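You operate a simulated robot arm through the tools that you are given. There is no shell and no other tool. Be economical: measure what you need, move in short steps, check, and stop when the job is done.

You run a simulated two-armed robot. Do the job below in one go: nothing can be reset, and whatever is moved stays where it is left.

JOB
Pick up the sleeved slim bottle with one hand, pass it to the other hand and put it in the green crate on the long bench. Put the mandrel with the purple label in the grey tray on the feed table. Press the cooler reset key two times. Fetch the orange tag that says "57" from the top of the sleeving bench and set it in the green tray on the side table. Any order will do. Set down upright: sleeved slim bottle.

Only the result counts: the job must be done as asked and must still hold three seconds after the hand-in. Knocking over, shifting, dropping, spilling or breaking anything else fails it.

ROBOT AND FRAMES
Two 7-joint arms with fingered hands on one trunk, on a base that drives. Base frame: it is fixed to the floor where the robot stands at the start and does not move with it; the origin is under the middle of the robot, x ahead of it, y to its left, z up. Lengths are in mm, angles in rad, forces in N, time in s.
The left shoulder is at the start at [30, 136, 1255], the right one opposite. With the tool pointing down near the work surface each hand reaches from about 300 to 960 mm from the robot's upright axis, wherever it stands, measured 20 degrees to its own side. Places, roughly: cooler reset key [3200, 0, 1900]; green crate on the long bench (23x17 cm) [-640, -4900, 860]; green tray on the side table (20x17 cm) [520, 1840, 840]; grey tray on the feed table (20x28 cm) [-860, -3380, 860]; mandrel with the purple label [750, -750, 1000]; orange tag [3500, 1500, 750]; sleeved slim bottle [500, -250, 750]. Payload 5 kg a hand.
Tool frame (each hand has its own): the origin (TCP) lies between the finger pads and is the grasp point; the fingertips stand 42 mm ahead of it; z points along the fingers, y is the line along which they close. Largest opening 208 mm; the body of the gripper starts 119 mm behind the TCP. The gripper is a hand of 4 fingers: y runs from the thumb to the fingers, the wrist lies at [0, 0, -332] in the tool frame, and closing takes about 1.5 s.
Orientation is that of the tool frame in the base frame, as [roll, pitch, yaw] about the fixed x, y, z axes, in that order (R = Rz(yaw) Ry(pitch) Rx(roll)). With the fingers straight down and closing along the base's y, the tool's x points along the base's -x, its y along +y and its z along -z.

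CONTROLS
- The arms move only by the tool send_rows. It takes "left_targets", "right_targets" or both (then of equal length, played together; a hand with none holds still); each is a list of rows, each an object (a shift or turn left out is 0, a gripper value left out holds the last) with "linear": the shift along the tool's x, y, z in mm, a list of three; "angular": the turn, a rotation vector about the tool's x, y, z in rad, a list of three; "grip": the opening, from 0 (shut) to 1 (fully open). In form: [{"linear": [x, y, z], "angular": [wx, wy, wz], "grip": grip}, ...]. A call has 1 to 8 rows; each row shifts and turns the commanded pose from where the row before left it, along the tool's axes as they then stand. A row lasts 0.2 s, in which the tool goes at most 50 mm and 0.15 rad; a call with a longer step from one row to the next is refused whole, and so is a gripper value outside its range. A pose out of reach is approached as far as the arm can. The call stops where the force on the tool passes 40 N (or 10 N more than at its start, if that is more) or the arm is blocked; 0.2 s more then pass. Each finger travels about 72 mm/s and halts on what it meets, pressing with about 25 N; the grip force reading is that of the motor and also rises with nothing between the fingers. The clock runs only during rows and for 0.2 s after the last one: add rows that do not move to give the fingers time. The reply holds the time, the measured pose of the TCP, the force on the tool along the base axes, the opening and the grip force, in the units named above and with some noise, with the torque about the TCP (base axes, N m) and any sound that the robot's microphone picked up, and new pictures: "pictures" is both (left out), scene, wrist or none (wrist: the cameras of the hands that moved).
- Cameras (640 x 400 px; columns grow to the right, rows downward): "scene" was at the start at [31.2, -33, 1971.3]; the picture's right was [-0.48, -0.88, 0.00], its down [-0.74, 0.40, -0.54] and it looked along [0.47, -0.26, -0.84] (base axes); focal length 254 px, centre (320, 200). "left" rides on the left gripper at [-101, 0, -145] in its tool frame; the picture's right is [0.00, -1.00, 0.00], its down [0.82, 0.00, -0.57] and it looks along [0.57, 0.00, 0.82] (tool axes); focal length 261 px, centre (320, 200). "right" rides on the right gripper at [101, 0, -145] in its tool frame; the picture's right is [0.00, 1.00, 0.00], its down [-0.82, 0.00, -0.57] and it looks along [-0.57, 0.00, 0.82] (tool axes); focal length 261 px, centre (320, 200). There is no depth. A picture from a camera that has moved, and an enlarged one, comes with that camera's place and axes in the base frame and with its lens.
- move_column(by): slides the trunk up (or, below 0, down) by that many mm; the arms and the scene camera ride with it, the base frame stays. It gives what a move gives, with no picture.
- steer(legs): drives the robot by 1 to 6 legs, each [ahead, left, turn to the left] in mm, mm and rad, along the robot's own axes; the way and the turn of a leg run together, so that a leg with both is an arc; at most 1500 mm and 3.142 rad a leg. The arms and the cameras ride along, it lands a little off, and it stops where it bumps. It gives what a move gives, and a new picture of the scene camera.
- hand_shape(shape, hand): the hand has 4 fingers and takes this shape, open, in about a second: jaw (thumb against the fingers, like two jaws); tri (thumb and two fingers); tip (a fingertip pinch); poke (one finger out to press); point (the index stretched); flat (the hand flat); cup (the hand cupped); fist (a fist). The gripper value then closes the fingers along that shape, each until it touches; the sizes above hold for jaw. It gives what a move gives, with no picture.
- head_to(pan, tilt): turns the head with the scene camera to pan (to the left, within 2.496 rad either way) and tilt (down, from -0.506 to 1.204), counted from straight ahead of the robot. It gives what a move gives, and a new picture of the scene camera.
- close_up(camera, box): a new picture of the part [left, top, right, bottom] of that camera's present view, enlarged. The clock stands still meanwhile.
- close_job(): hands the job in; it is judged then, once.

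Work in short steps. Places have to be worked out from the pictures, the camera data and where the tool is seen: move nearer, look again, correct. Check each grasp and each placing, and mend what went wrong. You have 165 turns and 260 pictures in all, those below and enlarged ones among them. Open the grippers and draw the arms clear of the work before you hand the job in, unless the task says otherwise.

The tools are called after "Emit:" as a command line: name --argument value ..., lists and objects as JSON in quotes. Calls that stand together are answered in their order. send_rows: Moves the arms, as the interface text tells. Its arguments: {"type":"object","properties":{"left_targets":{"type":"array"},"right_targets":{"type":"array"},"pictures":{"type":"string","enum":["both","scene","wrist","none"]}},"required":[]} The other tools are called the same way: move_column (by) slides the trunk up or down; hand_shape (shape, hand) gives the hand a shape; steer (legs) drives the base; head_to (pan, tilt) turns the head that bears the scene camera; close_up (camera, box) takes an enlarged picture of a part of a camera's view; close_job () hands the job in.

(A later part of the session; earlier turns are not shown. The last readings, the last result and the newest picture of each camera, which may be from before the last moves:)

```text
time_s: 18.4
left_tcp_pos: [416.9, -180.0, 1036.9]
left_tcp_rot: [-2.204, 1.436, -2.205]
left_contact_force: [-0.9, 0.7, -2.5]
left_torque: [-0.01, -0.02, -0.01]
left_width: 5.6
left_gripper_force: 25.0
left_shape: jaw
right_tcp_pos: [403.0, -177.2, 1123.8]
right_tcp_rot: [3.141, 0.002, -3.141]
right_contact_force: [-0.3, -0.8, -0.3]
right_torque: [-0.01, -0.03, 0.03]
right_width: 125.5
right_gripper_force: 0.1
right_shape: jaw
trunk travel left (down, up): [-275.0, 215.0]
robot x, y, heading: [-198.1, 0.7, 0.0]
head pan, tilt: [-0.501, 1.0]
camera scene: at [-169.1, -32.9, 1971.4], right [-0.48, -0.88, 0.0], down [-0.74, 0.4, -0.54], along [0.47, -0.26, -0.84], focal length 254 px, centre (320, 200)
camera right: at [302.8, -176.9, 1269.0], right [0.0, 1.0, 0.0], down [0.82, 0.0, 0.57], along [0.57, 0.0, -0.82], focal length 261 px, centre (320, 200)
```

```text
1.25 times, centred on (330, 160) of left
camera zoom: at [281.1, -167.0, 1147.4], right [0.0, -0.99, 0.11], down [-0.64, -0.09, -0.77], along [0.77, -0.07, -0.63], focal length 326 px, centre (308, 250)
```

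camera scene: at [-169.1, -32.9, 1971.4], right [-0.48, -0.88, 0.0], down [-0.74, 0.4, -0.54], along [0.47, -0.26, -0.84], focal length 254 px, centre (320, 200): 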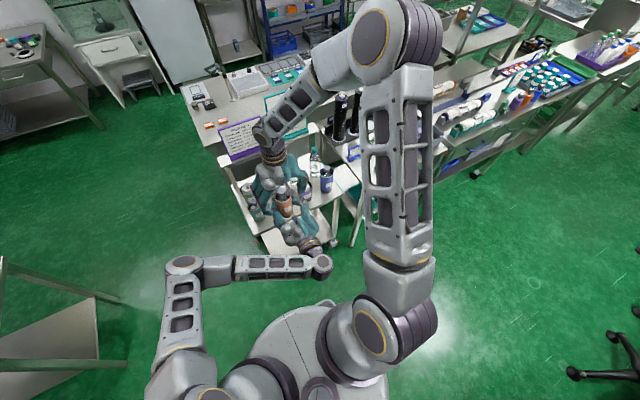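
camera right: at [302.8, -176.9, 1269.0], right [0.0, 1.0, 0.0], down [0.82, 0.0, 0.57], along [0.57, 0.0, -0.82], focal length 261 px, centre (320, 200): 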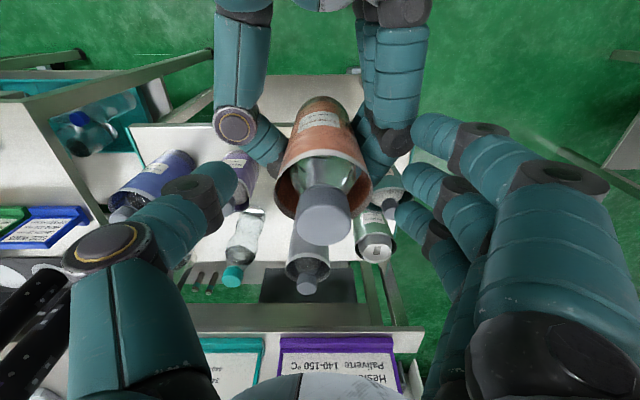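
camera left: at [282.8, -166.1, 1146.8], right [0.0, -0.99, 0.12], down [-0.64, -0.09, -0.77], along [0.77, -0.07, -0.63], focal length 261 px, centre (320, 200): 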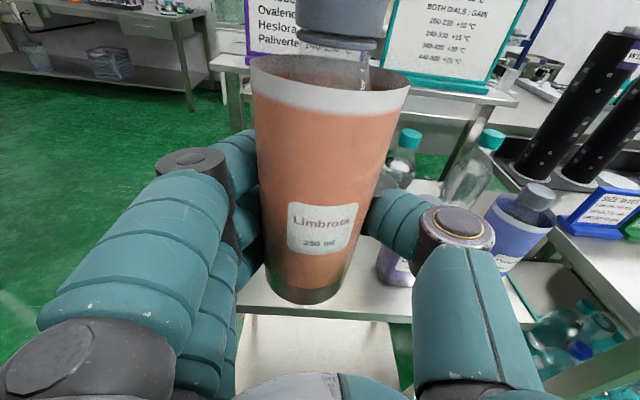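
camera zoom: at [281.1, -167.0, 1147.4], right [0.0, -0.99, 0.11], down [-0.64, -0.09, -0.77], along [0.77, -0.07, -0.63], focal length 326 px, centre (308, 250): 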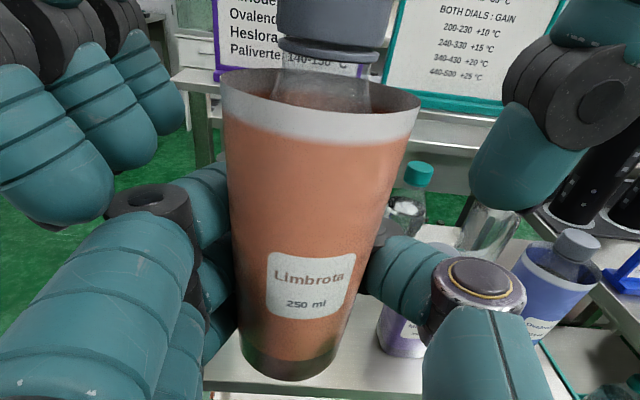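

The right fingers flank the upper sleeve above the left hand. I close the right hand.

Emit:
send_rows --right_targets '[{"grip": 0.3}, {"grip": 0.3}, {"grip": 0.3}, {"grip": 0.0}, {"grip": 0.0}, {"grip": 0.0}, {"grip": 0.0}, {"grip": 0.0}]' --pictures "wrist"

Emit:
close_up --camera "left" --box '[150, 0, 510, 320]'

```text
time_s: 20.2
left_tcp_pos: [418.8, -179.0, 1036.0]
left_tcp_rot: [-2.219, 1.434, -2.217]
left_contact_force: [2.5, 12.0, -24.8]
left_torque: [-1.53, -0.58, 0.12]
left_width: 4.8
left_gripper_force: 24.8
left_shape: jaw
right_tcp_pos: [403.4, -176.5, 1124.4]
right_tcp_rot: [-3.141, 0.0, -3.141]
right_contact_force: [-2.9, -12.5, 21.6]
right_torque: [0.45, 0.48, -0.28]
right_width: 48.5
right_gripper_force: 24.9
right_shape: jaw
trunk travel left (down, up): [-275.0, 215.0]
robot x, y, heading: [-200.4, 0.2, -0.001]
head pan, tilt: [-0.501, 1.0]
camera right: at [303.7, -177.5, 1269.1], right [0.01, 1.0, 0.0], down [0.82, 0.0, 0.57], along [0.57, 0.0, -0.82], focal length 261 px, centre (320, 200)
```

right: 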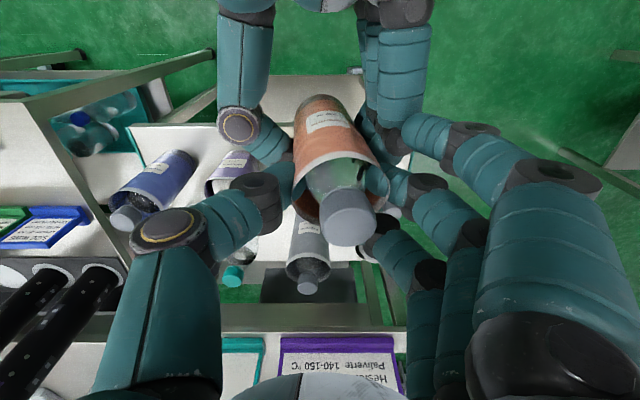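

```text
1.25 times, centred on (330, 160) of left
camera zoom: at [282.1, -166.6, 1146.4], right [0.01, -0.99, 0.11], down [-0.64, -0.09, -0.77], along [0.77, -0.07, -0.63], focal length 326 px, centre (308, 250)
```

zoom: 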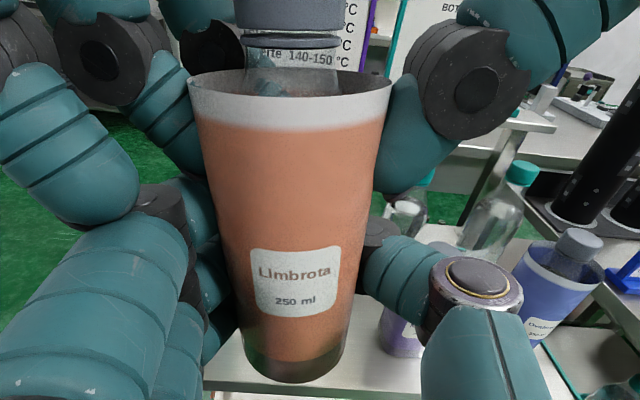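

The close pushed the bottle top toward +y. With both hands holding, I move the right hand back about 12 mm to straighten the bottle.

Emit:
send_rows --right_targets '[{"linear": [0, -6, 0]}, {"linear": [0, -6, -1]}, {"linear": [0, -2, -1]}]' --pictures "wrist"

Emit:
close_up --camera "left" --box '[150, 0, 510, 320]'

```text
time_s: 21.0
left_tcp_pos: [415.9, -179.9, 1037.4]
left_tcp_rot: [-2.203, 1.434, -2.208]
left_contact_force: [0.5, -13.6, -15.1]
left_torque: [-0.31, -0.52, 0.85]
left_width: 4.8
left_gripper_force: 25.0
left_shape: jaw
right_tcp_pos: [403.3, -188.8, 1125.6]
right_tcp_rot: [3.141, 0.001, -3.138]
right_contact_force: [-2.1, 13.3, 12.5]
right_torque: [1.59, 0.37, -0.68]
right_width: 48.7
right_gripper_force: 25.1
right_shape: jaw
trunk travel left (down, up): [-275.0, 215.0]
robot x, y, heading: [-201.4, -1.8, -0.001]
head pan, tilt: [-0.501, 1.0]
camera right: at [303.3, -189.8, 1270.7], right [0.0, 1.0, 0.0], down [0.82, 0.0, 0.57], along [0.57, 0.0, -0.82], focal length 261 px, centre (320, 200)
```

right: 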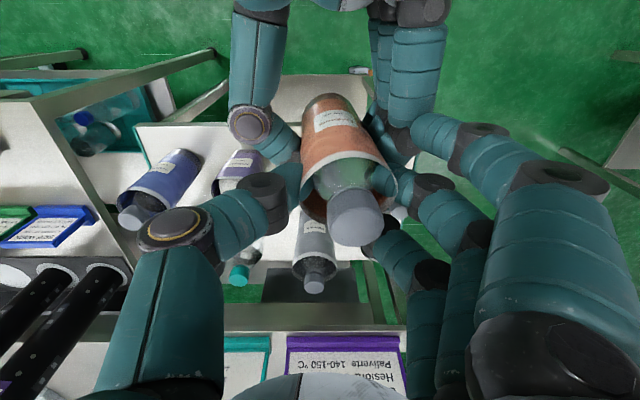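

```text
1.25 times, centred on (330, 160) of left
camera zoom: at [281.3, -168.0, 1147.4], right [0.0, -0.99, 0.11], down [-0.64, -0.09, -0.77], along [0.77, -0.07, -0.63], focal length 326 px, centre (308, 250)
```

zoom: 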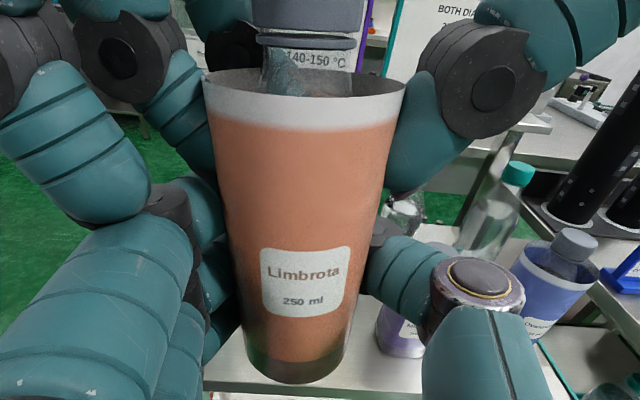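

The bottle is near upright with both hands on it. I open the left hand and watch.

Emit:
send_rows --left_targets '[{"grip": 0.2}, {"grip": 0.4}, {"grip": 0.5}, {"grip": 0.5}, {"grip": 0.5}, {"grip": 0.5}, {"grip": 0.5}]' --pictures "both"

Emit:
close_up --camera "right" --box '[160, 50, 480, 300]'

```text
time_s: 22.6
left_tcp_pos: [417.0, -177.5, 1036.6]
left_tcp_rot: [-2.208, 1.433, -2.209]
left_contact_force: [-0.2, -0.6, 0.1]
left_torque: [-0.04, -0.01, 0.0]
left_width: 102.8
left_gripper_force: 0.0
left_shape: jaw
right_tcp_pos: [403.6, -191.9, 1125.7]
right_tcp_rot: [-3.141, 0.0, -3.14]
right_contact_force: [0.4, 0.0, 0.8]
right_torque: [-0.03, -0.03, -0.01]
right_width: 40.8
right_gripper_force: 25.0
right_shape: jaw
trunk travel left (down, up): [-275.0, 215.0]
robot x, y, heading: [-201.6, -0.5, -0.002]
head pan, tilt: [-0.501, 1.0]
camera scene: at [-167.7, -33.0, 1971.2], right [-0.48, -0.88, 0.0], down [-0.74, 0.4, -0.54], along [0.47, -0.26, -0.84], focal length 254 px, centre (320, 200)
camera left: at [281.9, -167.1, 1147.0], right [0.01, -0.99, 0.11], down [-0.64, -0.09, -0.77], along [0.77, -0.07, -0.63], focal length 261 px, centre (320, 200)
```

scene: 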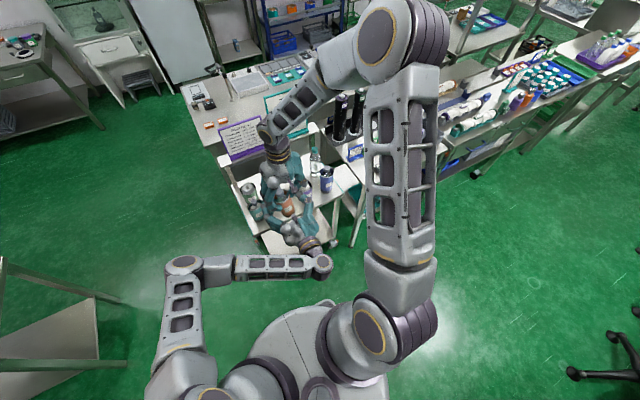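
left: 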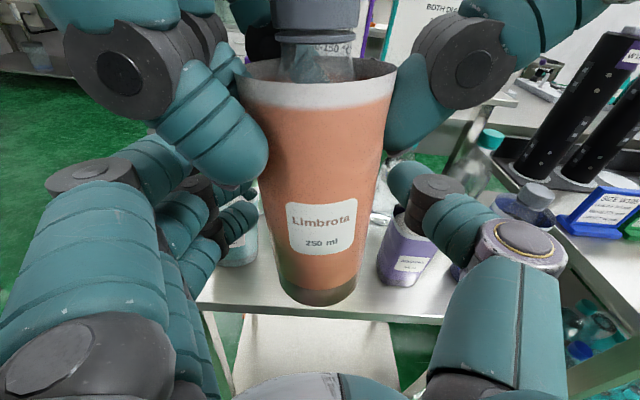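

```text
1.60 times, centred on (320, 175) of right
camera zoom: at [303.4, -191.3, 1270.6], right [0.0, 1.0, 0.0], down [0.82, 0.0, 0.57], along [0.57, 0.0, -0.82], focal length 417 px, centre (320, 240)
```

zoom: 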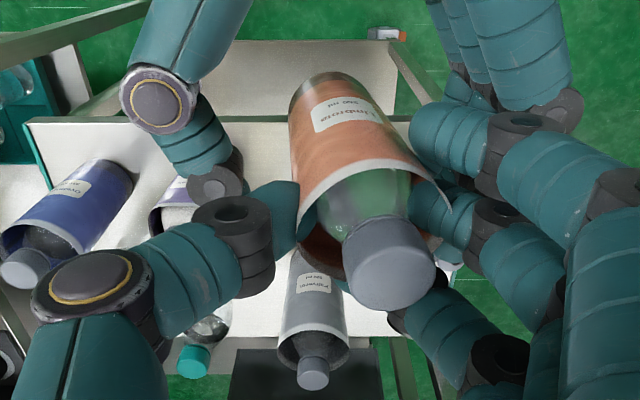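

The right hand now holds the bottle alone. I raise it straight out of the left hand's open fingers.

Emit:
send_rows --right_targets '[{"linear": [0, 0, -20]}, {"linear": [0, 0, -40]}, {"linear": [0, 0, -40]}, {"linear": [0, 0, -40]}, {"linear": [0, 0, -30]}]' --pictures "wrist"

Emit:
close_up --camera "scene" --box '[220, 120, 380, 260]'

Emit:
close_up --camera "left" --box '[0, 0, 640, 400]'

```text
time_s: 23.8
left_tcp_pos: [417.1, -178.9, 1037.3]
left_tcp_rot: [-2.207, 1.434, -2.205]
left_contact_force: [0.4, -0.1, 0.2]
left_torque: [0.01, -0.03, 0.0]
left_width: 103.2
left_gripper_force: 0.0
left_shape: jaw
right_tcp_pos: [403.1, -191.9, 1296.4]
right_tcp_rot: [3.141, -0.001, -3.141]
right_contact_force: [0.0, -0.1, -3.5]
right_torque: [-0.05, -0.02, -0.02]
right_width: 40.7
right_gripper_force: 25.4
right_shape: jaw
trunk travel left (down, up): [-275.0, 215.0]
robot x, y, heading: [-199.6, 0.5, 0.002]
head pan, tilt: [-0.501, 1.0]
camera right: at [302.9, -192.2, 1440.9], right [0.0, 1.0, 0.0], down [0.82, 0.0, 0.57], along [0.57, 0.0, -0.82], focal length 261 px, centre (320, 200)
```

right: 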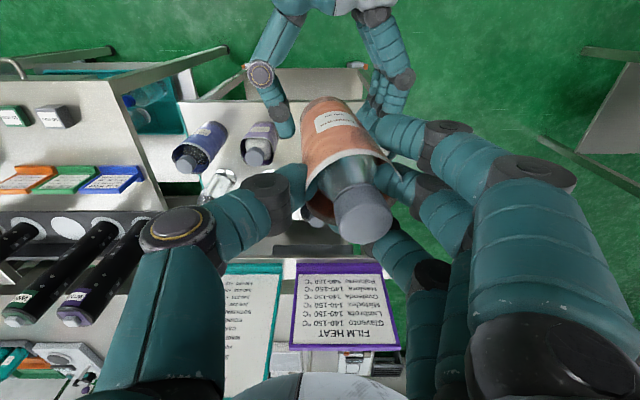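

```text
2.86 times, centred on (300, 190) of scene
camera zoom: at [-168.3, -32.8, 1971.3], right [-0.48, -0.88, 0.0], down [-0.74, 0.4, -0.54], along [0.47, -0.26, -0.84], focal length 727 px, centre (377, 229)
```

zoom: 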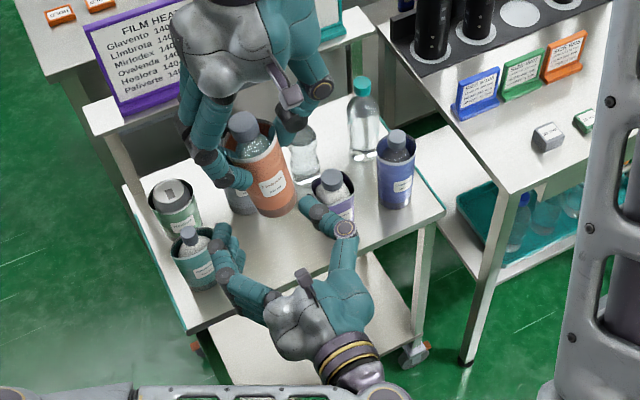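

```text
1.00 times, centred on (320, 200) of left (not enlarged: the box is as wide or as high as the picture)
camera zoom: at [281.6, -166.9, 1147.2], right [0.01, -0.99, 0.11], down [-0.64, -0.09, -0.77], along [0.77, -0.07, -0.63], focal length 261 px, centre (320, 200)
```

zoom: 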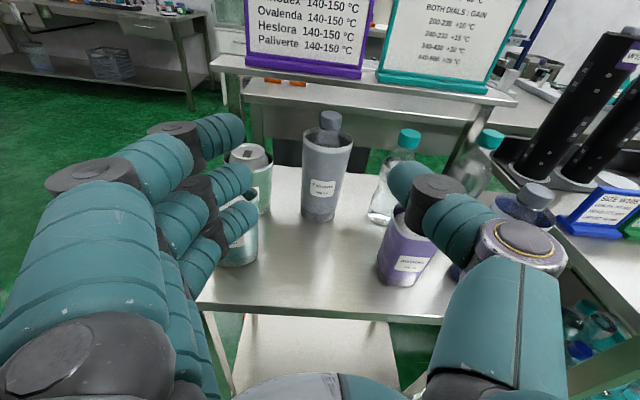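

Handover done. Next the left hand will take the purple mandrel while the right keeps the bottle. I raise the left hand, pull the right hand back to its own side, then look.

Emit:
send_rows --left_targets '[{"linear": [-45, 0, 0]}, {"linear": [-45, 0, 0]}, {"linear": [-45, 0, 0], "angular": [0, -0.08, 0.11]}, {"linear": [-30, 35, 0]}, {"linear": [0, 45, 0]}, {"linear": [0, 45, 0]}]' --right_targets '[{"linear": [0, -30, -30]}, {"linear": [30, -35, 0]}, {"linear": [30, -35, 0]}, {"linear": [30, -35, 0]}, {"linear": [30, -35, 0]}, {"linear": [30, -35, 0]}]' --pictures "wrist"

Emit:
head_to --pan -0.9 --tilt 0.8

```text
time_s: 25.2
left_tcp_pos: [424.3, -38.0, 1201.2]
left_tcp_rot: [-1.328, 1.571, -1.327]
left_contact_force: [-0.6, 0.3, 0.1]
left_torque: [0.02, 0.02, -0.03]
left_width: 103.5
left_gripper_force: 0.0
left_shape: jaw
right_tcp_pos: [250.3, -396.1, 1327.5]
right_tcp_rot: [-3.141, 0.002, 3.141]
right_contact_force: [-1.1, -0.1, -1.9]
right_torque: [-0.09, -0.22, 0.04]
right_width: 40.4
right_gripper_force: 24.9
right_shape: jaw
trunk travel left (down, up): [-275.0, 215.0]
robot x, y, heading: [-203.0, 1.3, 0.003]
head pan, tilt: [-0.501, 1.0]
camera right: at [149.2, -396.7, 1471.2], right [0.0, 1.0, 0.0], down [0.82, 0.0, 0.57], along [0.57, 0.0, -0.82], focal length 261 px, centre (320, 200)
camera left: at [280.6, -38.1, 1301.3], right [0.0, -1.0, 0.01], down [-0.57, 0.0, -0.82], along [0.82, 0.0, -0.57], focal length 261 px, centre (320, 200)
```

right: 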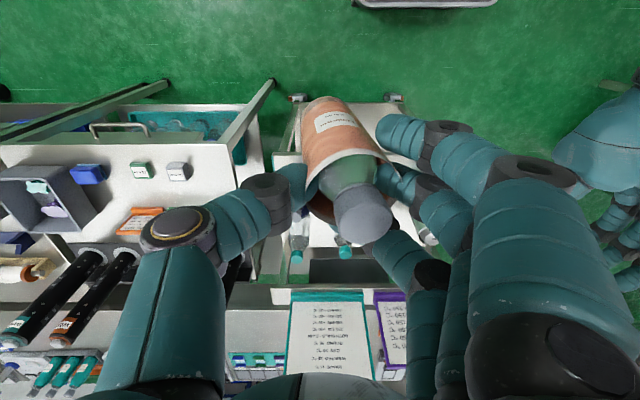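
left: 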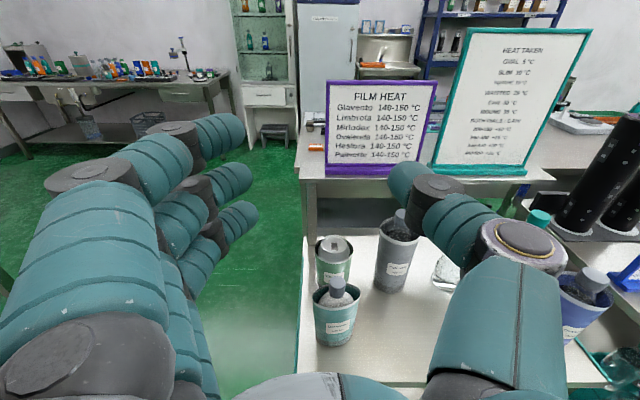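

```text
time_s: 26.1
left_tcp_pos: [427.0, -39.7, 1200.6]
left_tcp_rot: [-3.055, 1.569, -3.054]
left_contact_force: [0.2, 0.0, -0.7]
left_torque: [0.0, -0.01, -0.03]
left_width: 103.2
left_gripper_force: 0.1
left_shape: jaw
right_tcp_pos: [251.4, -396.2, 1326.5]
right_tcp_rot: [-3.141, 0.0, 3.142]
right_contact_force: [-0.8, -1.3, -3.1]
right_torque: [-0.05, -0.06, -0.01]
right_width: 40.5
right_gripper_force: 24.8
right_shape: jaw
trunk travel left (down, up): [-275.0, 215.0]
robot x, y, heading: [-197.7, 0.3, 0.003]
head pan, tilt: [-0.901, 0.799]
camera scene: at [-179.5, -62.6, 1986.4], right [-0.78, -0.62, 0.0], down [-0.45, 0.56, -0.7], along [0.43, -0.55, -0.72], focal length 254 px, centre (320, 200)
```

scene: 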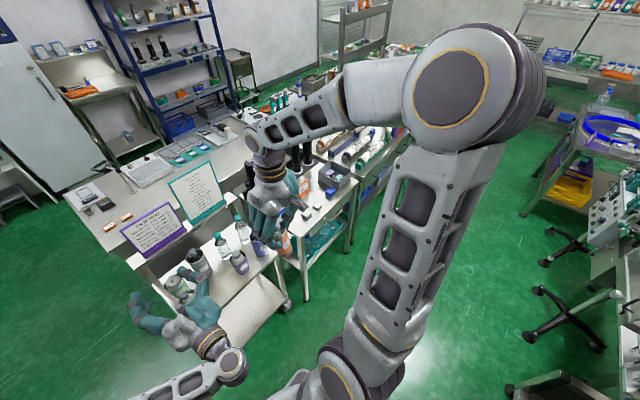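

The floor to my right is clear up to the chairs around y≈-1600. I strafe right so the left arm faces the mandrel rack.

Emit:
steer --legs '[[40, -700, 0]]'

Emit:
close_up --camera "left" --box '[0, 0, 640, 400]'

```text
time_s: 29.9
left_tcp_pos: [466.7, -744.8, 1200.2]
left_tcp_rot: [2.777, 1.569, 2.777]
left_contact_force: [-0.7, -0.7, -0.2]
left_torque: [-0.01, 0.02, 0.04]
left_width: 103.4
left_gripper_force: 0.1
left_shape: jaw
right_tcp_pos: [291.5, -1102.2, 1325.7]
right_tcp_rot: [-3.141, 0.001, 3.141]
right_contact_force: [-0.1, -0.7, -2.9]
right_torque: [0.02, 0.04, 0.02]
right_width: 40.5
right_gripper_force: 24.8
right_shape: jaw
trunk travel left (down, up): [-275.0, 215.0]
robot x, y, heading: [-158.2, -707.3, -0.002]
head pan, tilt: [-0.901, 0.799]
camera scene: at [-139.2, -769.0, 1986.4], right [-0.78, -0.62, 0.0], down [-0.45, 0.56, -0.7], along [0.43, -0.55, -0.72], focal length 254 px, centre (320, 200)
```

scene: 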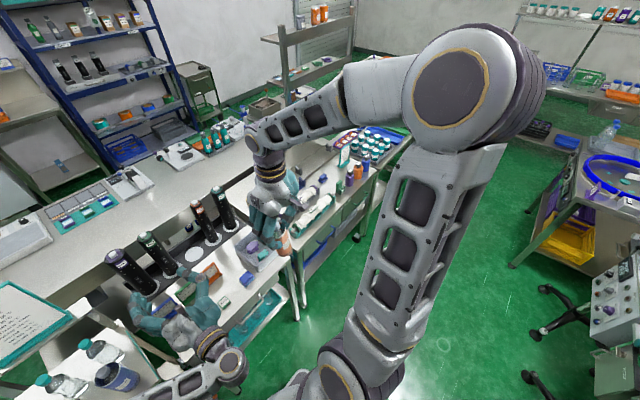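

```text
1.00 times, centred on (320, 200) of left (not enlarged: the box is as wide or as high as the picture)
camera zoom: at [322.7, -745.2, 1300.1], right [0.0, -1.0, 0.0], down [-0.57, 0.0, -0.82], along [0.82, 0.0, -0.57], focal length 261 px, centre (320, 200)
```

zoom: 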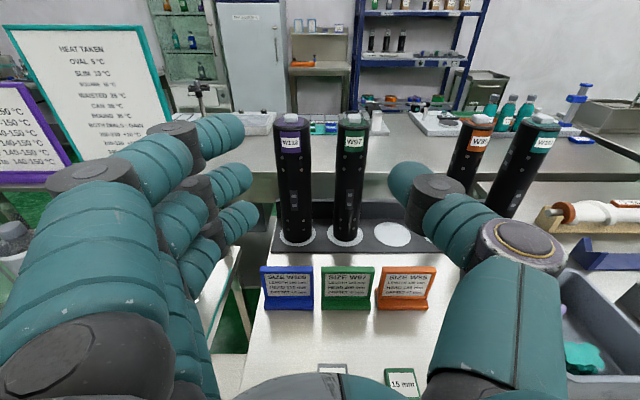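

The purple W113 mandrel stands at about (785, -692), z 866–1142, ~65 mm thick, with W97 115 mm to its right. I position the left hand in front of it at z≈1010, biased to the left so the thumb clears W97.

Emit:
send_rows --left_targets '[{"linear": [38, 13.6, 22]}, {"linear": [38, 13.6, 22]}, {"linear": [38, 13.6, 22]}, {"linear": [38, 13.6, 22]}, {"linear": [38, 13.6, 22]}, {"linear": [0, 0, 20]}]' --pictures "both"

```text
time_s: 31.3
left_tcp_pos: [595.9, -676.9, 1010.6]
left_tcp_rot: [-2.962, 1.57, -2.964]
left_contact_force: [0.1, -1.1, 0.2]
left_torque: [0.0, 0.01, -0.01]
left_width: 103.6
left_gripper_force: 0.1
left_shape: jaw
right_tcp_pos: [290.9, -1102.9, 1325.4]
right_tcp_rot: [3.141, 0.001, -3.14]
right_contact_force: [-0.3, -0.5, -2.7]
right_torque: [-0.01, -0.01, -0.03]
right_width: 40.6
right_gripper_force: 25.3
right_shape: jaw
trunk travel left (down, up): [-275.0, 215.0]
robot x, y, heading: [-157.7, -705.0, 0.001]
head pan, tilt: [-0.901, 0.799]
camera scene: at [-138.9, -768.8, 1986.4], right [-0.78, -0.62, 0.0], down [-0.45, 0.56, -0.7], along [0.43, -0.55, -0.72], focal length 254 px, centre (320, 200)
camera left: at [452.5, -676.9, 1110.0], right [0.0, -1.0, 0.01], down [-0.57, 0.0, -0.82], along [0.82, 0.0, -0.57], focal length 261 px, centre (320, 200)
```

scene: 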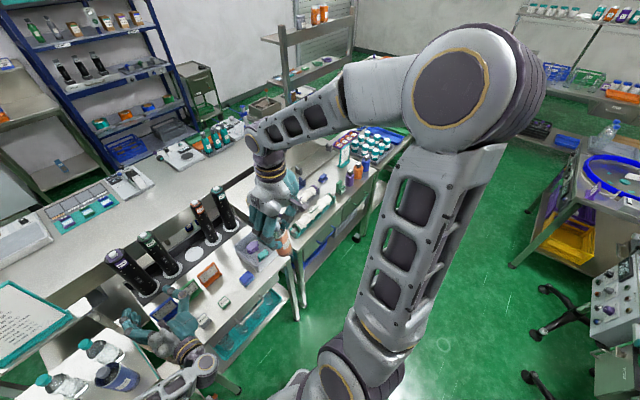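
left: 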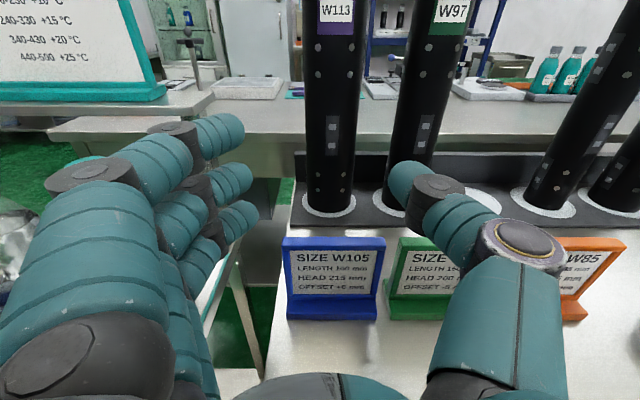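

Mandrel axis confirmed near (785, -690). I advance 120 mm and check clearance.

Emit:
send_rows --left_targets '[{"linear": [0, 0, 40]}, {"linear": [0, 0, 40]}, {"linear": [0, 0, 40]}, {}]' --pictures "wrist"

```text
time_s: 32.3
left_tcp_pos: [715.7, -677.5, 1009.3]
left_tcp_rot: [-2.988, 1.568, -2.991]
left_contact_force: [-0.4, 0.5, 0.2]
left_torque: [0.02, 0.04, 0.0]
left_width: 103.6
left_gripper_force: 0.1
left_shape: jaw
right_tcp_pos: [291.1, -1101.6, 1325.7]
right_tcp_rot: [-3.142, 0.0, -3.141]
right_contact_force: [-0.3, 0.6, -3.1]
right_torque: [-0.05, -0.08, -0.04]
right_width: 40.4
right_gripper_force: 25.1
right_shape: jaw
trunk travel left (down, up): [-275.0, 215.0]
robot x, y, heading: [-161.4, -705.6, -0.001]
head pan, tilt: [-0.901, 0.799]
camera left: at [572.2, -677.3, 1109.4], right [0.0, -1.0, 0.0], down [-0.57, 0.0, -0.82], along [0.82, 0.0, -0.57], focal length 261 px, centre (320, 200)
```

left: 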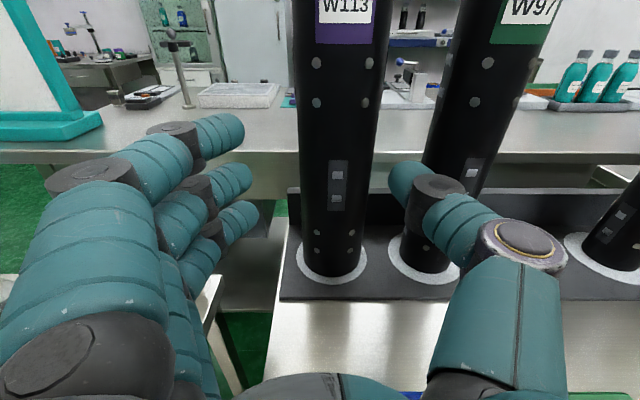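

The 42 mm gap to W97 is too tight for the thumb from the front. I'll back off and instead come from above with the fingers closing front-to-back.

Emit:
send_rows --left_targets '[{"linear": [0, 0, -40]}, {"linear": [0, 0, -40]}, {"linear": [-20, 0, -40]}, {"linear": [-48, 0, 0]}, {"linear": [-48, 0, 0]}, {"linear": [-48, 0, 0]}, {"linear": [-48, 0, 0]}, {"linear": [-20, 0, 0], "grip": 0.6}]' --pictures "none"

Emit:
send_rows --left_targets '[{"angular": [-0.0864, 0.0864, -0.0864]}, {"angular": [-0.0864, 0.0864, -0.0864]}, {"angular": [-0.0864, 0.0864, -0.0864]}, {"angular": [-0.0864, 0.0864, -0.0864]}, {"angular": [-0.0864, 0.0864, -0.0864]}, {"angular": [-0.0864, 0.0864, -0.0864]}, {"angular": [-0.0864, 0.0864, -0.0864]}]' --pictures "none"

Emit:
send_rows --left_targets '[{"angular": [-0.0864, 0.0864, -0.0864]}, {"angular": [-0.0864, 0.0864, -0.0864]}, {"angular": [-0.0864, 0.0864, -0.0864]}, {"angular": [-0.0864, 0.0864, -0.0864]}, {"angular": [-0.0864, 0.0864, -0.0864]}, {"angular": [-0.0864, 0.0864, -0.0864]}, {"angular": [-0.0864, 0.0864, -0.0864]}]' --pictures "both"

```text
time_s: 34.1
left_tcp_pos: [597.1, -678.8, 1242.8]
left_tcp_rot: [3.066, 1.57, 3.065]
left_contact_force: [-0.1, 0.2, -0.1]
left_torque: [0.0, -0.04, -0.02]
left_width: 124.3
left_gripper_force: 0.1
left_shape: jaw
right_tcp_pos: [291.1, -1102.9, 1325.2]
right_tcp_rot: [-3.141, 0.0, 3.141]
right_contact_force: [0.6, 0.4, -2.6]
right_torque: [-0.03, -0.03, 0.02]
right_width: 40.7
right_gripper_force: 25.3
right_shape: jaw
trunk travel left (down, up): [-275.0, 215.0]
robot x, y, heading: [-161.9, -709.7, 0.005]
head pan, tilt: [-0.901, 0.799]
```

```text
time_s: 35.7
left_tcp_pos: [595.5, -677.8, 1241.8]
left_tcp_rot: [-2.681, 0.726, -2.037]
left_contact_force: [-0.4, 0.1, 0.0]
left_torque: [0.03, -0.02, 0.03]
left_width: 124.4
left_gripper_force: 0.1
left_shape: jaw
right_tcp_pos: [291.7, -1101.3, 1325.1]
right_tcp_rot: [3.14, 0.0, 3.141]
right_contact_force: [0.9, 0.1, -3.3]
right_torque: [0.0, -0.05, -0.04]
right_width: 40.6
right_gripper_force: 25.1
right_shape: jaw
trunk travel left (down, up): [-275.0, 215.0]
robot x, y, heading: [-158.8, -707.8, 0.005]
head pan, tilt: [-0.901, 0.799]
```

```text
time_s: 37.3
left_tcp_pos: [597.2, -676.6, 1241.7]
left_tcp_rot: [3.138, -0.004, -1.57]
left_contact_force: [0.2, -0.2, -0.3]
left_torque: [-0.05, 0.03, -0.01]
left_width: 124.3
left_gripper_force: 0.0
left_shape: jaw
right_tcp_pos: [292.2, -1102.6, 1325.2]
right_tcp_rot: [3.141, -0.001, 3.139]
right_contact_force: [0.5, 0.1, -2.4]
right_torque: [-0.12, 0.03, 0.01]
right_width: 40.6
right_gripper_force: 24.6
right_shape: jaw
trunk travel left (down, up): [-275.0, 215.0]
robot x, y, heading: [-162.2, -702.2, 0.002]
head pan, tilt: [-0.901, 0.799]
camera scene: at [-138.2, -766.9, 1986.4], right [-0.78, -0.62, 0.0], down [-0.45, 0.56, -0.7], along [0.43, -0.55, -0.72], focal length 254 px, centre (320, 200)
camera left: at [598.4, -575.3, 1385.0], right [1.0, 0.01, 0.0], down [0.01, -0.82, 0.57], along [0.0, -0.57, -0.82], focal length 261 px, centre (320, 200)
```

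scene: 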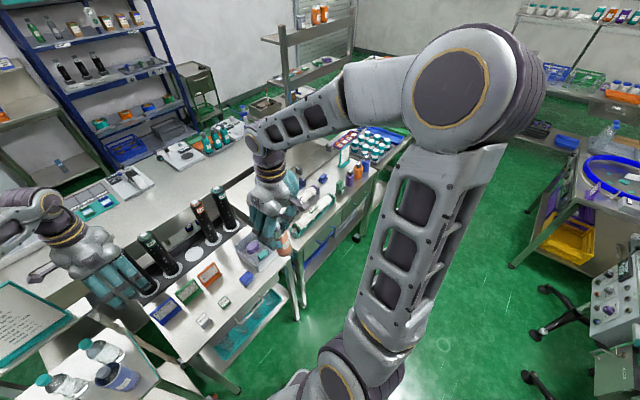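
left: 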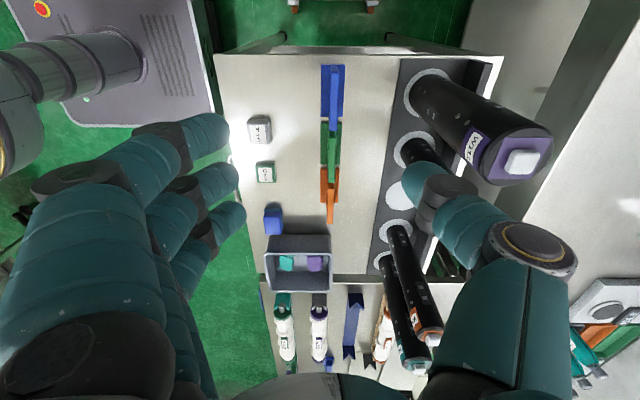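

From above, the mandrel axis works out at (803, -692) consistently at top and base. I move over it, then recheck.

Emit:
send_rows --left_targets '[{"linear": [3, -41, 0]}, {"linear": [3, -41, 0]}, {"linear": [3, -41, 0]}, {"linear": [3, -41, 0]}, {"linear": [3, -41, 0]}, {}]' --pictures "wrist"

```text
time_s: 38.7
left_tcp_pos: [762.3, -690.8, 1238.6]
left_tcp_rot: [3.139, 0.002, -1.574]
left_contact_force: [-0.6, -1.4, -0.7]
left_torque: [0.34, -0.02, 0.03]
left_width: 124.3
left_gripper_force: 0.1
left_shape: jaw
left hand out of reach, approached as far as the arm can: row 5
right_tcp_pos: [290.4, -1105.2, 1324.4]
right_tcp_rot: [3.139, -0.001, 3.139]
right_contact_force: [0.1, -1.5, -3.2]
right_torque: [0.11, 0.01, 0.0]
right_width: 40.4
right_gripper_force: 24.8
right_shape: jaw
trunk travel left (down, up): [-275.0, 215.0]
robot x, y, heading: [-162.2, -702.1, 0.002]
head pan, tilt: [-0.901, 0.799]
camera left: at [763.7, -589.1, 1382.4], right [1.0, 0.0, 0.0], down [0.0, -0.82, 0.57], along [0.0, -0.57, -0.82], focal length 261 px, centre (320, 200)
```

left: 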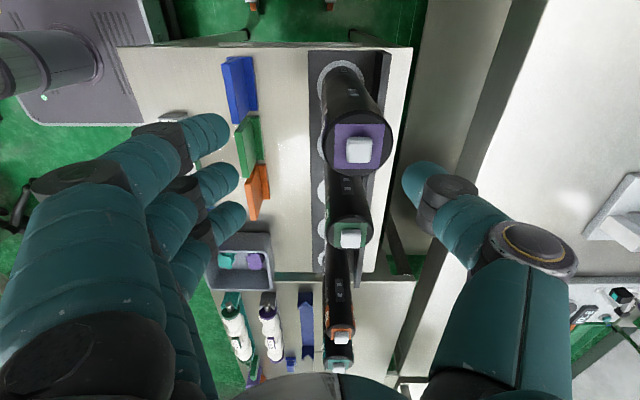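

The hand ran out of reach; the mandrel knob reads (802, -693). I drive 100 mm ahead and pull the hand back to be above it.

Emit:
steer --legs '[[100, 0, 0]]'

Emit:
send_rows --left_targets '[{"linear": [0, 30, 0]}, {"linear": [0, 29, 0]}, {}]' --pictures "wrist"

```text
time_s: 39.9
left_tcp_pos: [863.5, -687.4, 1238.5]
left_tcp_rot: [3.138, 0.0, -1.572]
left_contact_force: [0.2, -0.5, -0.8]
left_torque: [0.04, 0.11, -0.04]
left_width: 124.4
left_gripper_force: 0.0
left_shape: jaw
right_tcp_pos: [392.0, -1104.7, 1324.5]
right_tcp_rot: [-3.141, -0.003, 3.14]
right_contact_force: [1.1, -0.4, -3.2]
right_torque: [-0.06, 0.09, -0.02]
right_width: 40.2
right_gripper_force: 24.5
right_shape: jaw
trunk travel left (down, up): [-275.0, 215.0]
robot x, y, heading: [-61.8, -703.6, -0.003]
head pan, tilt: [-0.901, 0.799]
camera scene: at [-37.2, -768.6, 1986.4], right [-0.78, -0.62, 0.0], down [-0.45, 0.56, -0.7], along [0.43, -0.55, -0.72], focal length 254 px, centre (320, 200)
```

scene: 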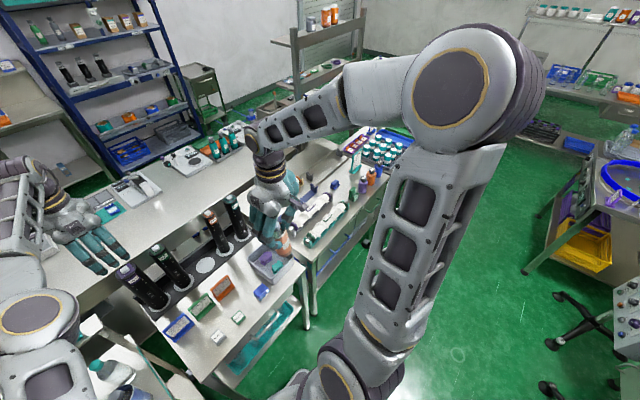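

```text
time_s: 40.7
left_tcp_pos: [804.0, -686.8, 1238.4]
left_tcp_rot: [3.141, -0.003, -1.572]
left_contact_force: [-0.1, 1.0, -0.4]
left_torque: [-0.08, 0.03, 0.02]
left_width: 124.5
left_gripper_force: 0.0
left_shape: jaw
right_tcp_pos: [390.8, -1102.4, 1325.9]
right_tcp_rot: [3.141, 0.001, 3.14]
right_contact_force: [0.7, 1.2, -2.8]
right_torque: [-0.12, -0.02, 0.01]
right_width: 40.3
right_gripper_force: 25.2
right_shape: jaw
trunk travel left (down, up): [-275.0, 215.0]
robot x, y, heading: [-59.4, -706.9, -0.002]
head pan, tilt: [-0.901, 0.799]
camera left: at [804.5, -585.7, 1383.0], right [1.0, 0.0, 0.0], down [0.0, -0.82, 0.57], along [0.0, -0.57, -0.82], focal length 261 px, centre (320, 200)
```

left: 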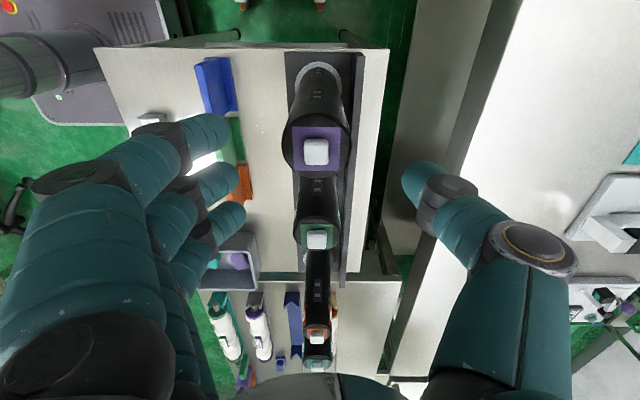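

Aligned (knob at 801, -693). I descend to z≈1075 around the mandrel's top.

Emit:
send_rows --left_targets '[{"linear": [5, 2, 40]}, {"linear": [0, 0, 42]}, {"linear": [0, 0, 42]}, {"linear": [0, 0, 40]}, {}]' --pictures "wrist"

```text
time_s: 41.9
left_tcp_pos: [800.1, -693.3, 1076.7]
left_tcp_rot: [3.141, 0.001, -1.572]
left_contact_force: [0.3, -0.8, -0.2]
left_torque: [0.03, -0.07, 0.01]
left_width: 124.8
left_gripper_force: 0.1
left_shape: jaw
right_tcp_pos: [389.8, -1103.7, 1325.1]
right_tcp_rot: [3.141, -0.001, 3.14]
right_contact_force: [-0.3, -0.5, -2.9]
right_torque: [-0.02, -0.08, 0.0]
right_width: 40.4
right_gripper_force: 24.5
right_shape: jaw
trunk travel left (down, up): [-275.0, 215.0]
robot x, y, heading: [-58.7, -703.0, -0.005]
head pan, tilt: [-0.901, 0.799]
camera left: at [801.2, -592.5, 1220.2], right [1.0, 0.0, 0.0], down [0.0, -0.82, 0.57], along [0.0, -0.57, -0.82], focal length 261 px, centre (320, 200)
```

left: 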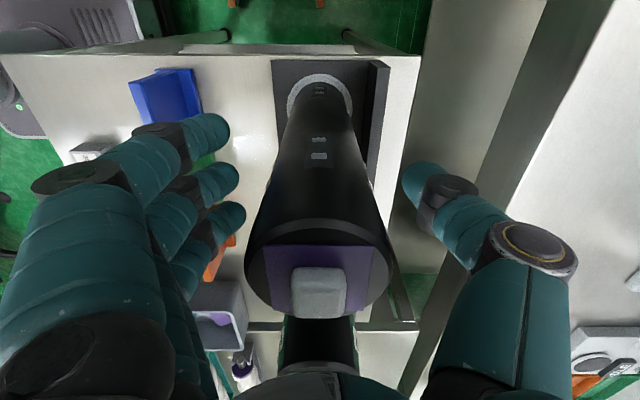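

Mandrel (≈68 mm) is centred between fingers and thumb. I close the left hand.

Emit:
send_rows --left_targets '[{"grip": 0.3}, {"grip": 0.3}, {"grip": 0.3}, {"grip": 0.0}, {"grip": 0.0}, {"grip": 0.0}, {"grip": 0.0}, {"grip": 0.0}]' --pictures "wrist"

```text
time_s: 43.7
left_tcp_pos: [802.0, -692.1, 1075.7]
left_tcp_rot: [3.139, 0.0, -1.572]
left_contact_force: [-1.0, -0.5, -0.5]
left_torque: [-0.02, 0.07, 0.03]
left_width: 52.5
left_gripper_force: 25.2
left_shape: jaw
right_tcp_pos: [391.7, -1102.6, 1325.1]
right_tcp_rot: [-3.142, 0.001, 3.138]
right_contact_force: [-0.2, -0.5, -2.0]
right_torque: [-0.07, -0.01, -0.03]
right_width: 40.3
right_gripper_force: 25.3
right_shape: jaw
trunk travel left (down, up): [-275.0, 215.0]
robot x, y, heading: [-58.7, -709.9, -0.005]
head pan, tilt: [-0.901, 0.799]
camera left: at [802.2, -592.2, 1219.4], right [1.0, 0.0, 0.0], down [0.0, -0.82, 0.57], along [0.0, -0.57, -0.82], focal length 261 px, centre (320, 200)
```

left: 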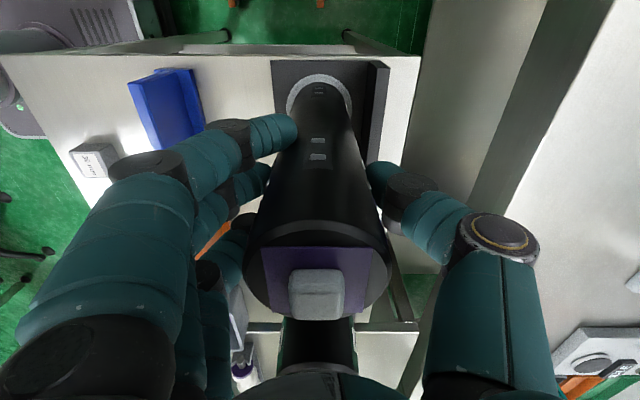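

Firm grip. I lift and watch the force.

Emit:
send_rows --left_targets '[{"linear": [0, 0, -15]}, {"linear": [0, 0, -25]}, {"linear": [0, 0, -35]}, {"linear": [0, 0, -40]}, {}]' --pictures "both"

```text
time_s: 44.9
left_tcp_pos: [801.7, -691.9, 1188.8]
left_tcp_rot: [3.137, -0.002, -1.573]
left_contact_force: [0.0, -0.5, -5.3]
left_torque: [-0.04, 0.09, 0.01]
left_width: 52.3
left_gripper_force: 24.9
left_shape: jaw
right_tcp_pos: [392.2, -1103.0, 1324.6]
right_tcp_rot: [-3.14, -0.001, 3.141]
right_contact_force: [1.0, 0.4, -3.3]
right_torque: [-0.02, 0.09, 0.02]
right_width: 40.3
right_gripper_force: 25.2
right_shape: jaw
trunk travel left (down, up): [-275.0, 215.0]
robot x, y, heading: [-58.7, -706.9, 0.002]
head pan, tilt: [-0.901, 0.799]
camera scene: at [-37.1, -768.1, 1986.3], right [-0.78, -0.62, 0.0], down [-0.45, 0.56, -0.7], along [0.43, -0.55, -0.72], focal length 254 px, centre (320, 200)
camera left: at [803.1, -591.9, 1333.1], right [1.0, 0.0, 0.0], down [0.0, -0.82, 0.57], along [0.0, -0.57, -0.82], focal length 261 px, centre (320, 200)
```

scene: 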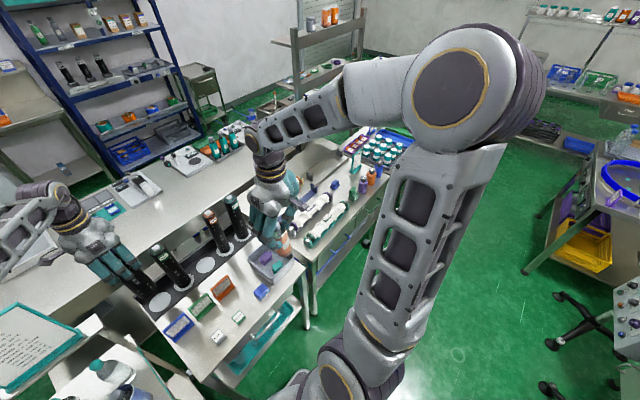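
left: 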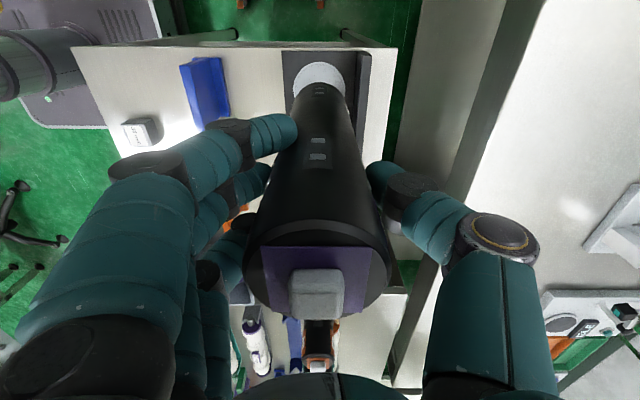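

Lifted cleanly (5.3 N). I raise it further, pull it in, back away from the tables and look to the right.

Emit:
send_rows --left_targets '[{"linear": [0, 0, -45]}, {"linear": [0, 0, -45]}, {"linear": [0, 45, 0]}, {"linear": [0, 45, 0]}, {"linear": [0, 45, 0]}, {"linear": [0, 45, 0]}, {"linear": [-30, 35, 0]}, {"linear": [-40, 25, 0]}]' --pictures "none"

Emit:
steer --legs '[[-350, 0, 0]]'

Emit:
head_to --pan -1.5 --tilt 0.5

Emit:
head_to --pan -2.2 --tilt 0.5

```text
time_s: 46.7
left_tcp_pos: [561.1, -621.9, 1282.3]
left_tcp_rot: [3.14, -0.002, -1.573]
left_contact_force: [-1.1, 0.4, -6.4]
left_torque: [-0.05, -0.13, 0.0]
left_width: 52.3
left_gripper_force: 24.2
left_shape: jaw
right_tcp_pos: [389.2, -1102.0, 1326.5]
right_tcp_rot: [-3.141, 0.001, 3.138]
right_contact_force: [-1.6, 0.2, -3.1]
right_torque: [-0.14, -0.12, -0.02]
right_width: 40.4
right_gripper_force: 24.8
right_shape: jaw
trunk travel left (down, up): [-275.0, 215.0]
robot x, y, heading: [-58.9, -705.4, -0.005]
head pan, tilt: [-0.901, 0.799]
```

```text
time_s: 48.9
left_tcp_pos: [213.2, -623.6, 1280.7]
left_tcp_rot: [3.14, 0.001, -1.574]
left_contact_force: [-0.7, -0.2, -6.1]
left_torque: [0.03, -0.04, 0.0]
left_width: 52.3
left_gripper_force: 25.4
left_shape: jaw
right_tcp_pos: [40.4, -1102.0, 1325.2]
right_tcp_rot: [3.141, 0.0, 3.134]
right_contact_force: [-0.4, 0.2, -3.0]
right_torque: [-0.05, -0.03, -0.03]
right_width: 40.7
right_gripper_force: 24.8
right_shape: jaw
trunk travel left (down, up): [-275.0, 215.0]
robot x, y, heading: [-407.6, -706.3, -0.004]
head pan, tilt: [-0.901, 0.799]
camera scene: at [-388.4, -767.2, 1986.4], right [-0.79, -0.62, 0.0], down [-0.44, 0.56, -0.7], along [0.43, -0.55, -0.72], focal length 254 px, centre (320, 200)
```

scene: 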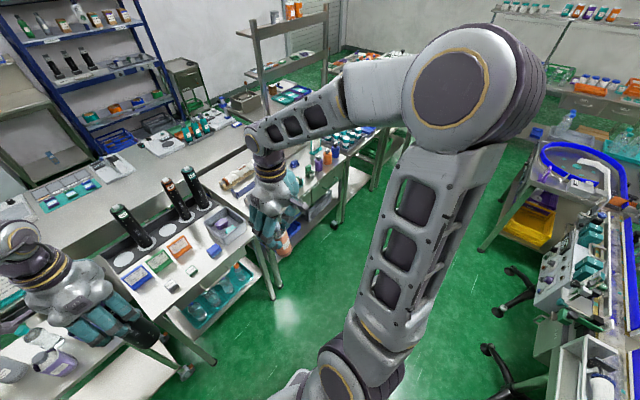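

```text
time_s: 49.9
left_tcp_pos: [213.7, -623.1, 1280.5]
left_tcp_rot: [3.14, -0.001, -1.574]
left_contact_force: [-0.3, -0.4, -6.6]
left_torque: [0.0, 0.01, 0.02]
left_width: 52.5
left_gripper_force: 25.1
left_shape: jaw
right_tcp_pos: [42.3, -1103.8, 1325.8]
right_tcp_rot: [-3.141, -0.001, 3.137]
right_contact_force: [-0.2, -0.2, -2.3]
right_torque: [-0.04, 0.0, -0.01]
right_width: 40.4
right_gripper_force: 25.2
right_shape: jaw
trunk travel left (down, up): [-275.0, 215.0]
robot x, y, heading: [-410.1, -703.1, 0.001]
head pan, tilt: [-1.499, 0.499]
camera scene: at [-431.3, -794.6, 2012.3], right [-1.0, -0.07, 0.0], down [-0.03, 0.48, -0.88], along [0.06, -0.88, -0.48], focal length 254 px, centre (320, 200)
```

scene: 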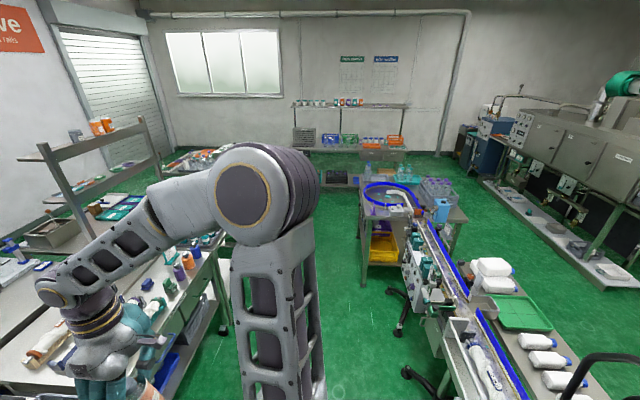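

```text
time_s: 51.0
left_tcp_pos: [214.6, -623.3, 1281.0]
left_tcp_rot: [3.14, 0.001, -1.575]
left_contact_force: [0.1, -0.3, -5.3]
left_torque: [-0.01, -0.04, -0.01]
left_width: 52.2
left_gripper_force: 25.1
left_shape: jaw
right_tcp_pos: [41.8, -1103.1, 1325.2]
right_tcp_rot: [3.141, 0.0, 3.137]
right_contact_force: [0.1, -0.1, -3.1]
right_torque: [-0.07, -0.03, -0.01]
right_width: 40.3
right_gripper_force: 24.7
right_shape: jaw
trunk travel left (down, up): [-275.0, 215.0]
robot x, y, heading: [-408.1, -702.9, -0.001]
head pan, tilt: [-2.201, 0.499]
camera scene: at [-491.5, -777.1, 2012.4], right [-0.81, 0.59, 0.0], down [0.28, 0.39, -0.88], along [-0.52, -0.71, -0.48], focal length 254 px, centre (320, 200)
```

scene: 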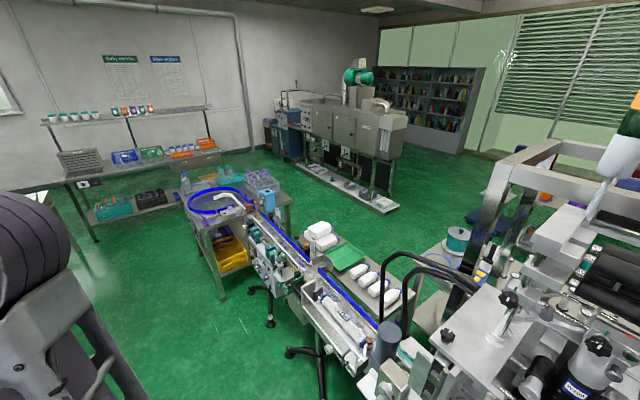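

The corridor runs in -y between the right-hand benches and the conveyor. I zoom on the feed table and the far long bench.

Emit:
head_to --pan -1.6 --tilt 0.45

Emit:
close_up --camera "scene" --box '[320, 140, 480, 260]'

Emit:
close_up --camera "scene" --box '[240, 80, 440, 200]'

```text
time_s: 52.0
left_tcp_pos: [214.2, -623.6, 1279.1]
left_tcp_rot: [3.141, 0.0, -1.575]
left_contact_force: [0.5, 0.0, -5.6]
left_torque: [0.0, 0.0, 0.03]
left_width: 52.4
left_gripper_force: 24.9
left_shape: jaw
right_tcp_pos: [41.8, -1103.5, 1325.9]
right_tcp_rot: [3.141, 0.001, 3.138]
right_contact_force: [-0.1, -1.1, -2.9]
right_torque: [-0.03, -0.06, -0.01]
right_width: 40.6
right_gripper_force: 25.2
right_shape: jaw
trunk travel left (down, up): [-275.0, 215.0]
robot x, y, heading: [-410.1, -705.6, -0.002]
head pan, tilt: [-1.6, 0.45]
camera scene: at [-440.8, -795.7, 2016.8], right [-1.0, 0.03, 0.0], down [0.01, 0.44, -0.9], along [-0.03, -0.9, -0.44], focal length 254 px, centre (320, 200)
```

scene: 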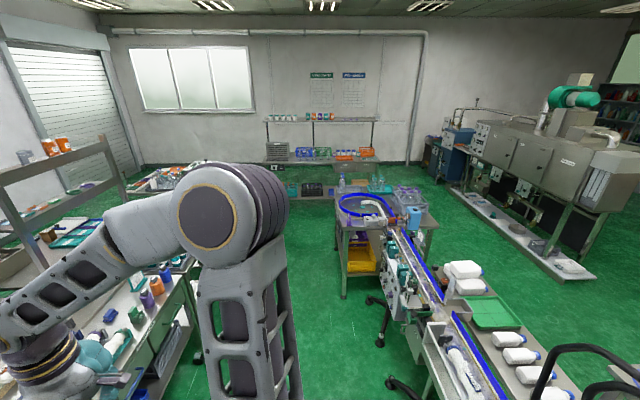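

```text
3.33 times, centred on (400, 200) of scene
camera zoom: at [-440.8, -795.7, 2016.8], right [-1.0, 0.03, 0.0], down [0.01, 0.44, -0.9], along [-0.03, -0.9, -0.44], focal length 848 px, centre (53, 200)
```

zoom: 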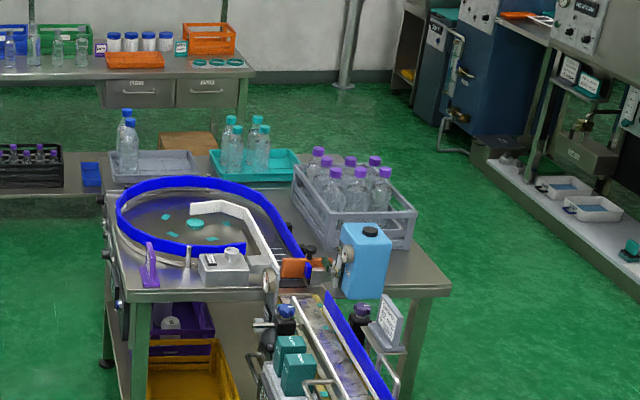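

```text
3.20 times, centred on (340, 140) of scene
camera zoom: at [-440.8, -795.7, 2016.8], right [-1.0, 0.03, 0.0], down [0.01, 0.44, -0.9], along [-0.03, -0.9, -0.44], focal length 814 px, centre (256, 392)
```

zoom: 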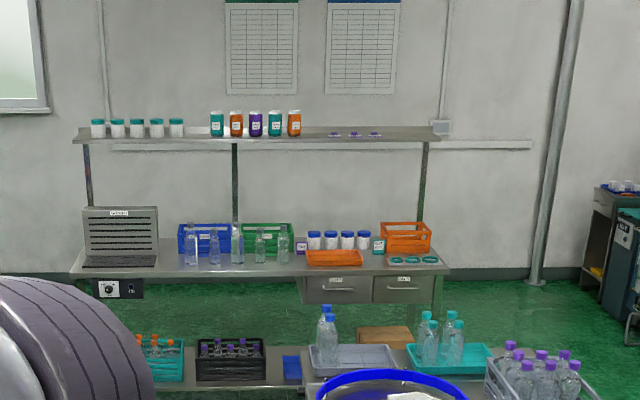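

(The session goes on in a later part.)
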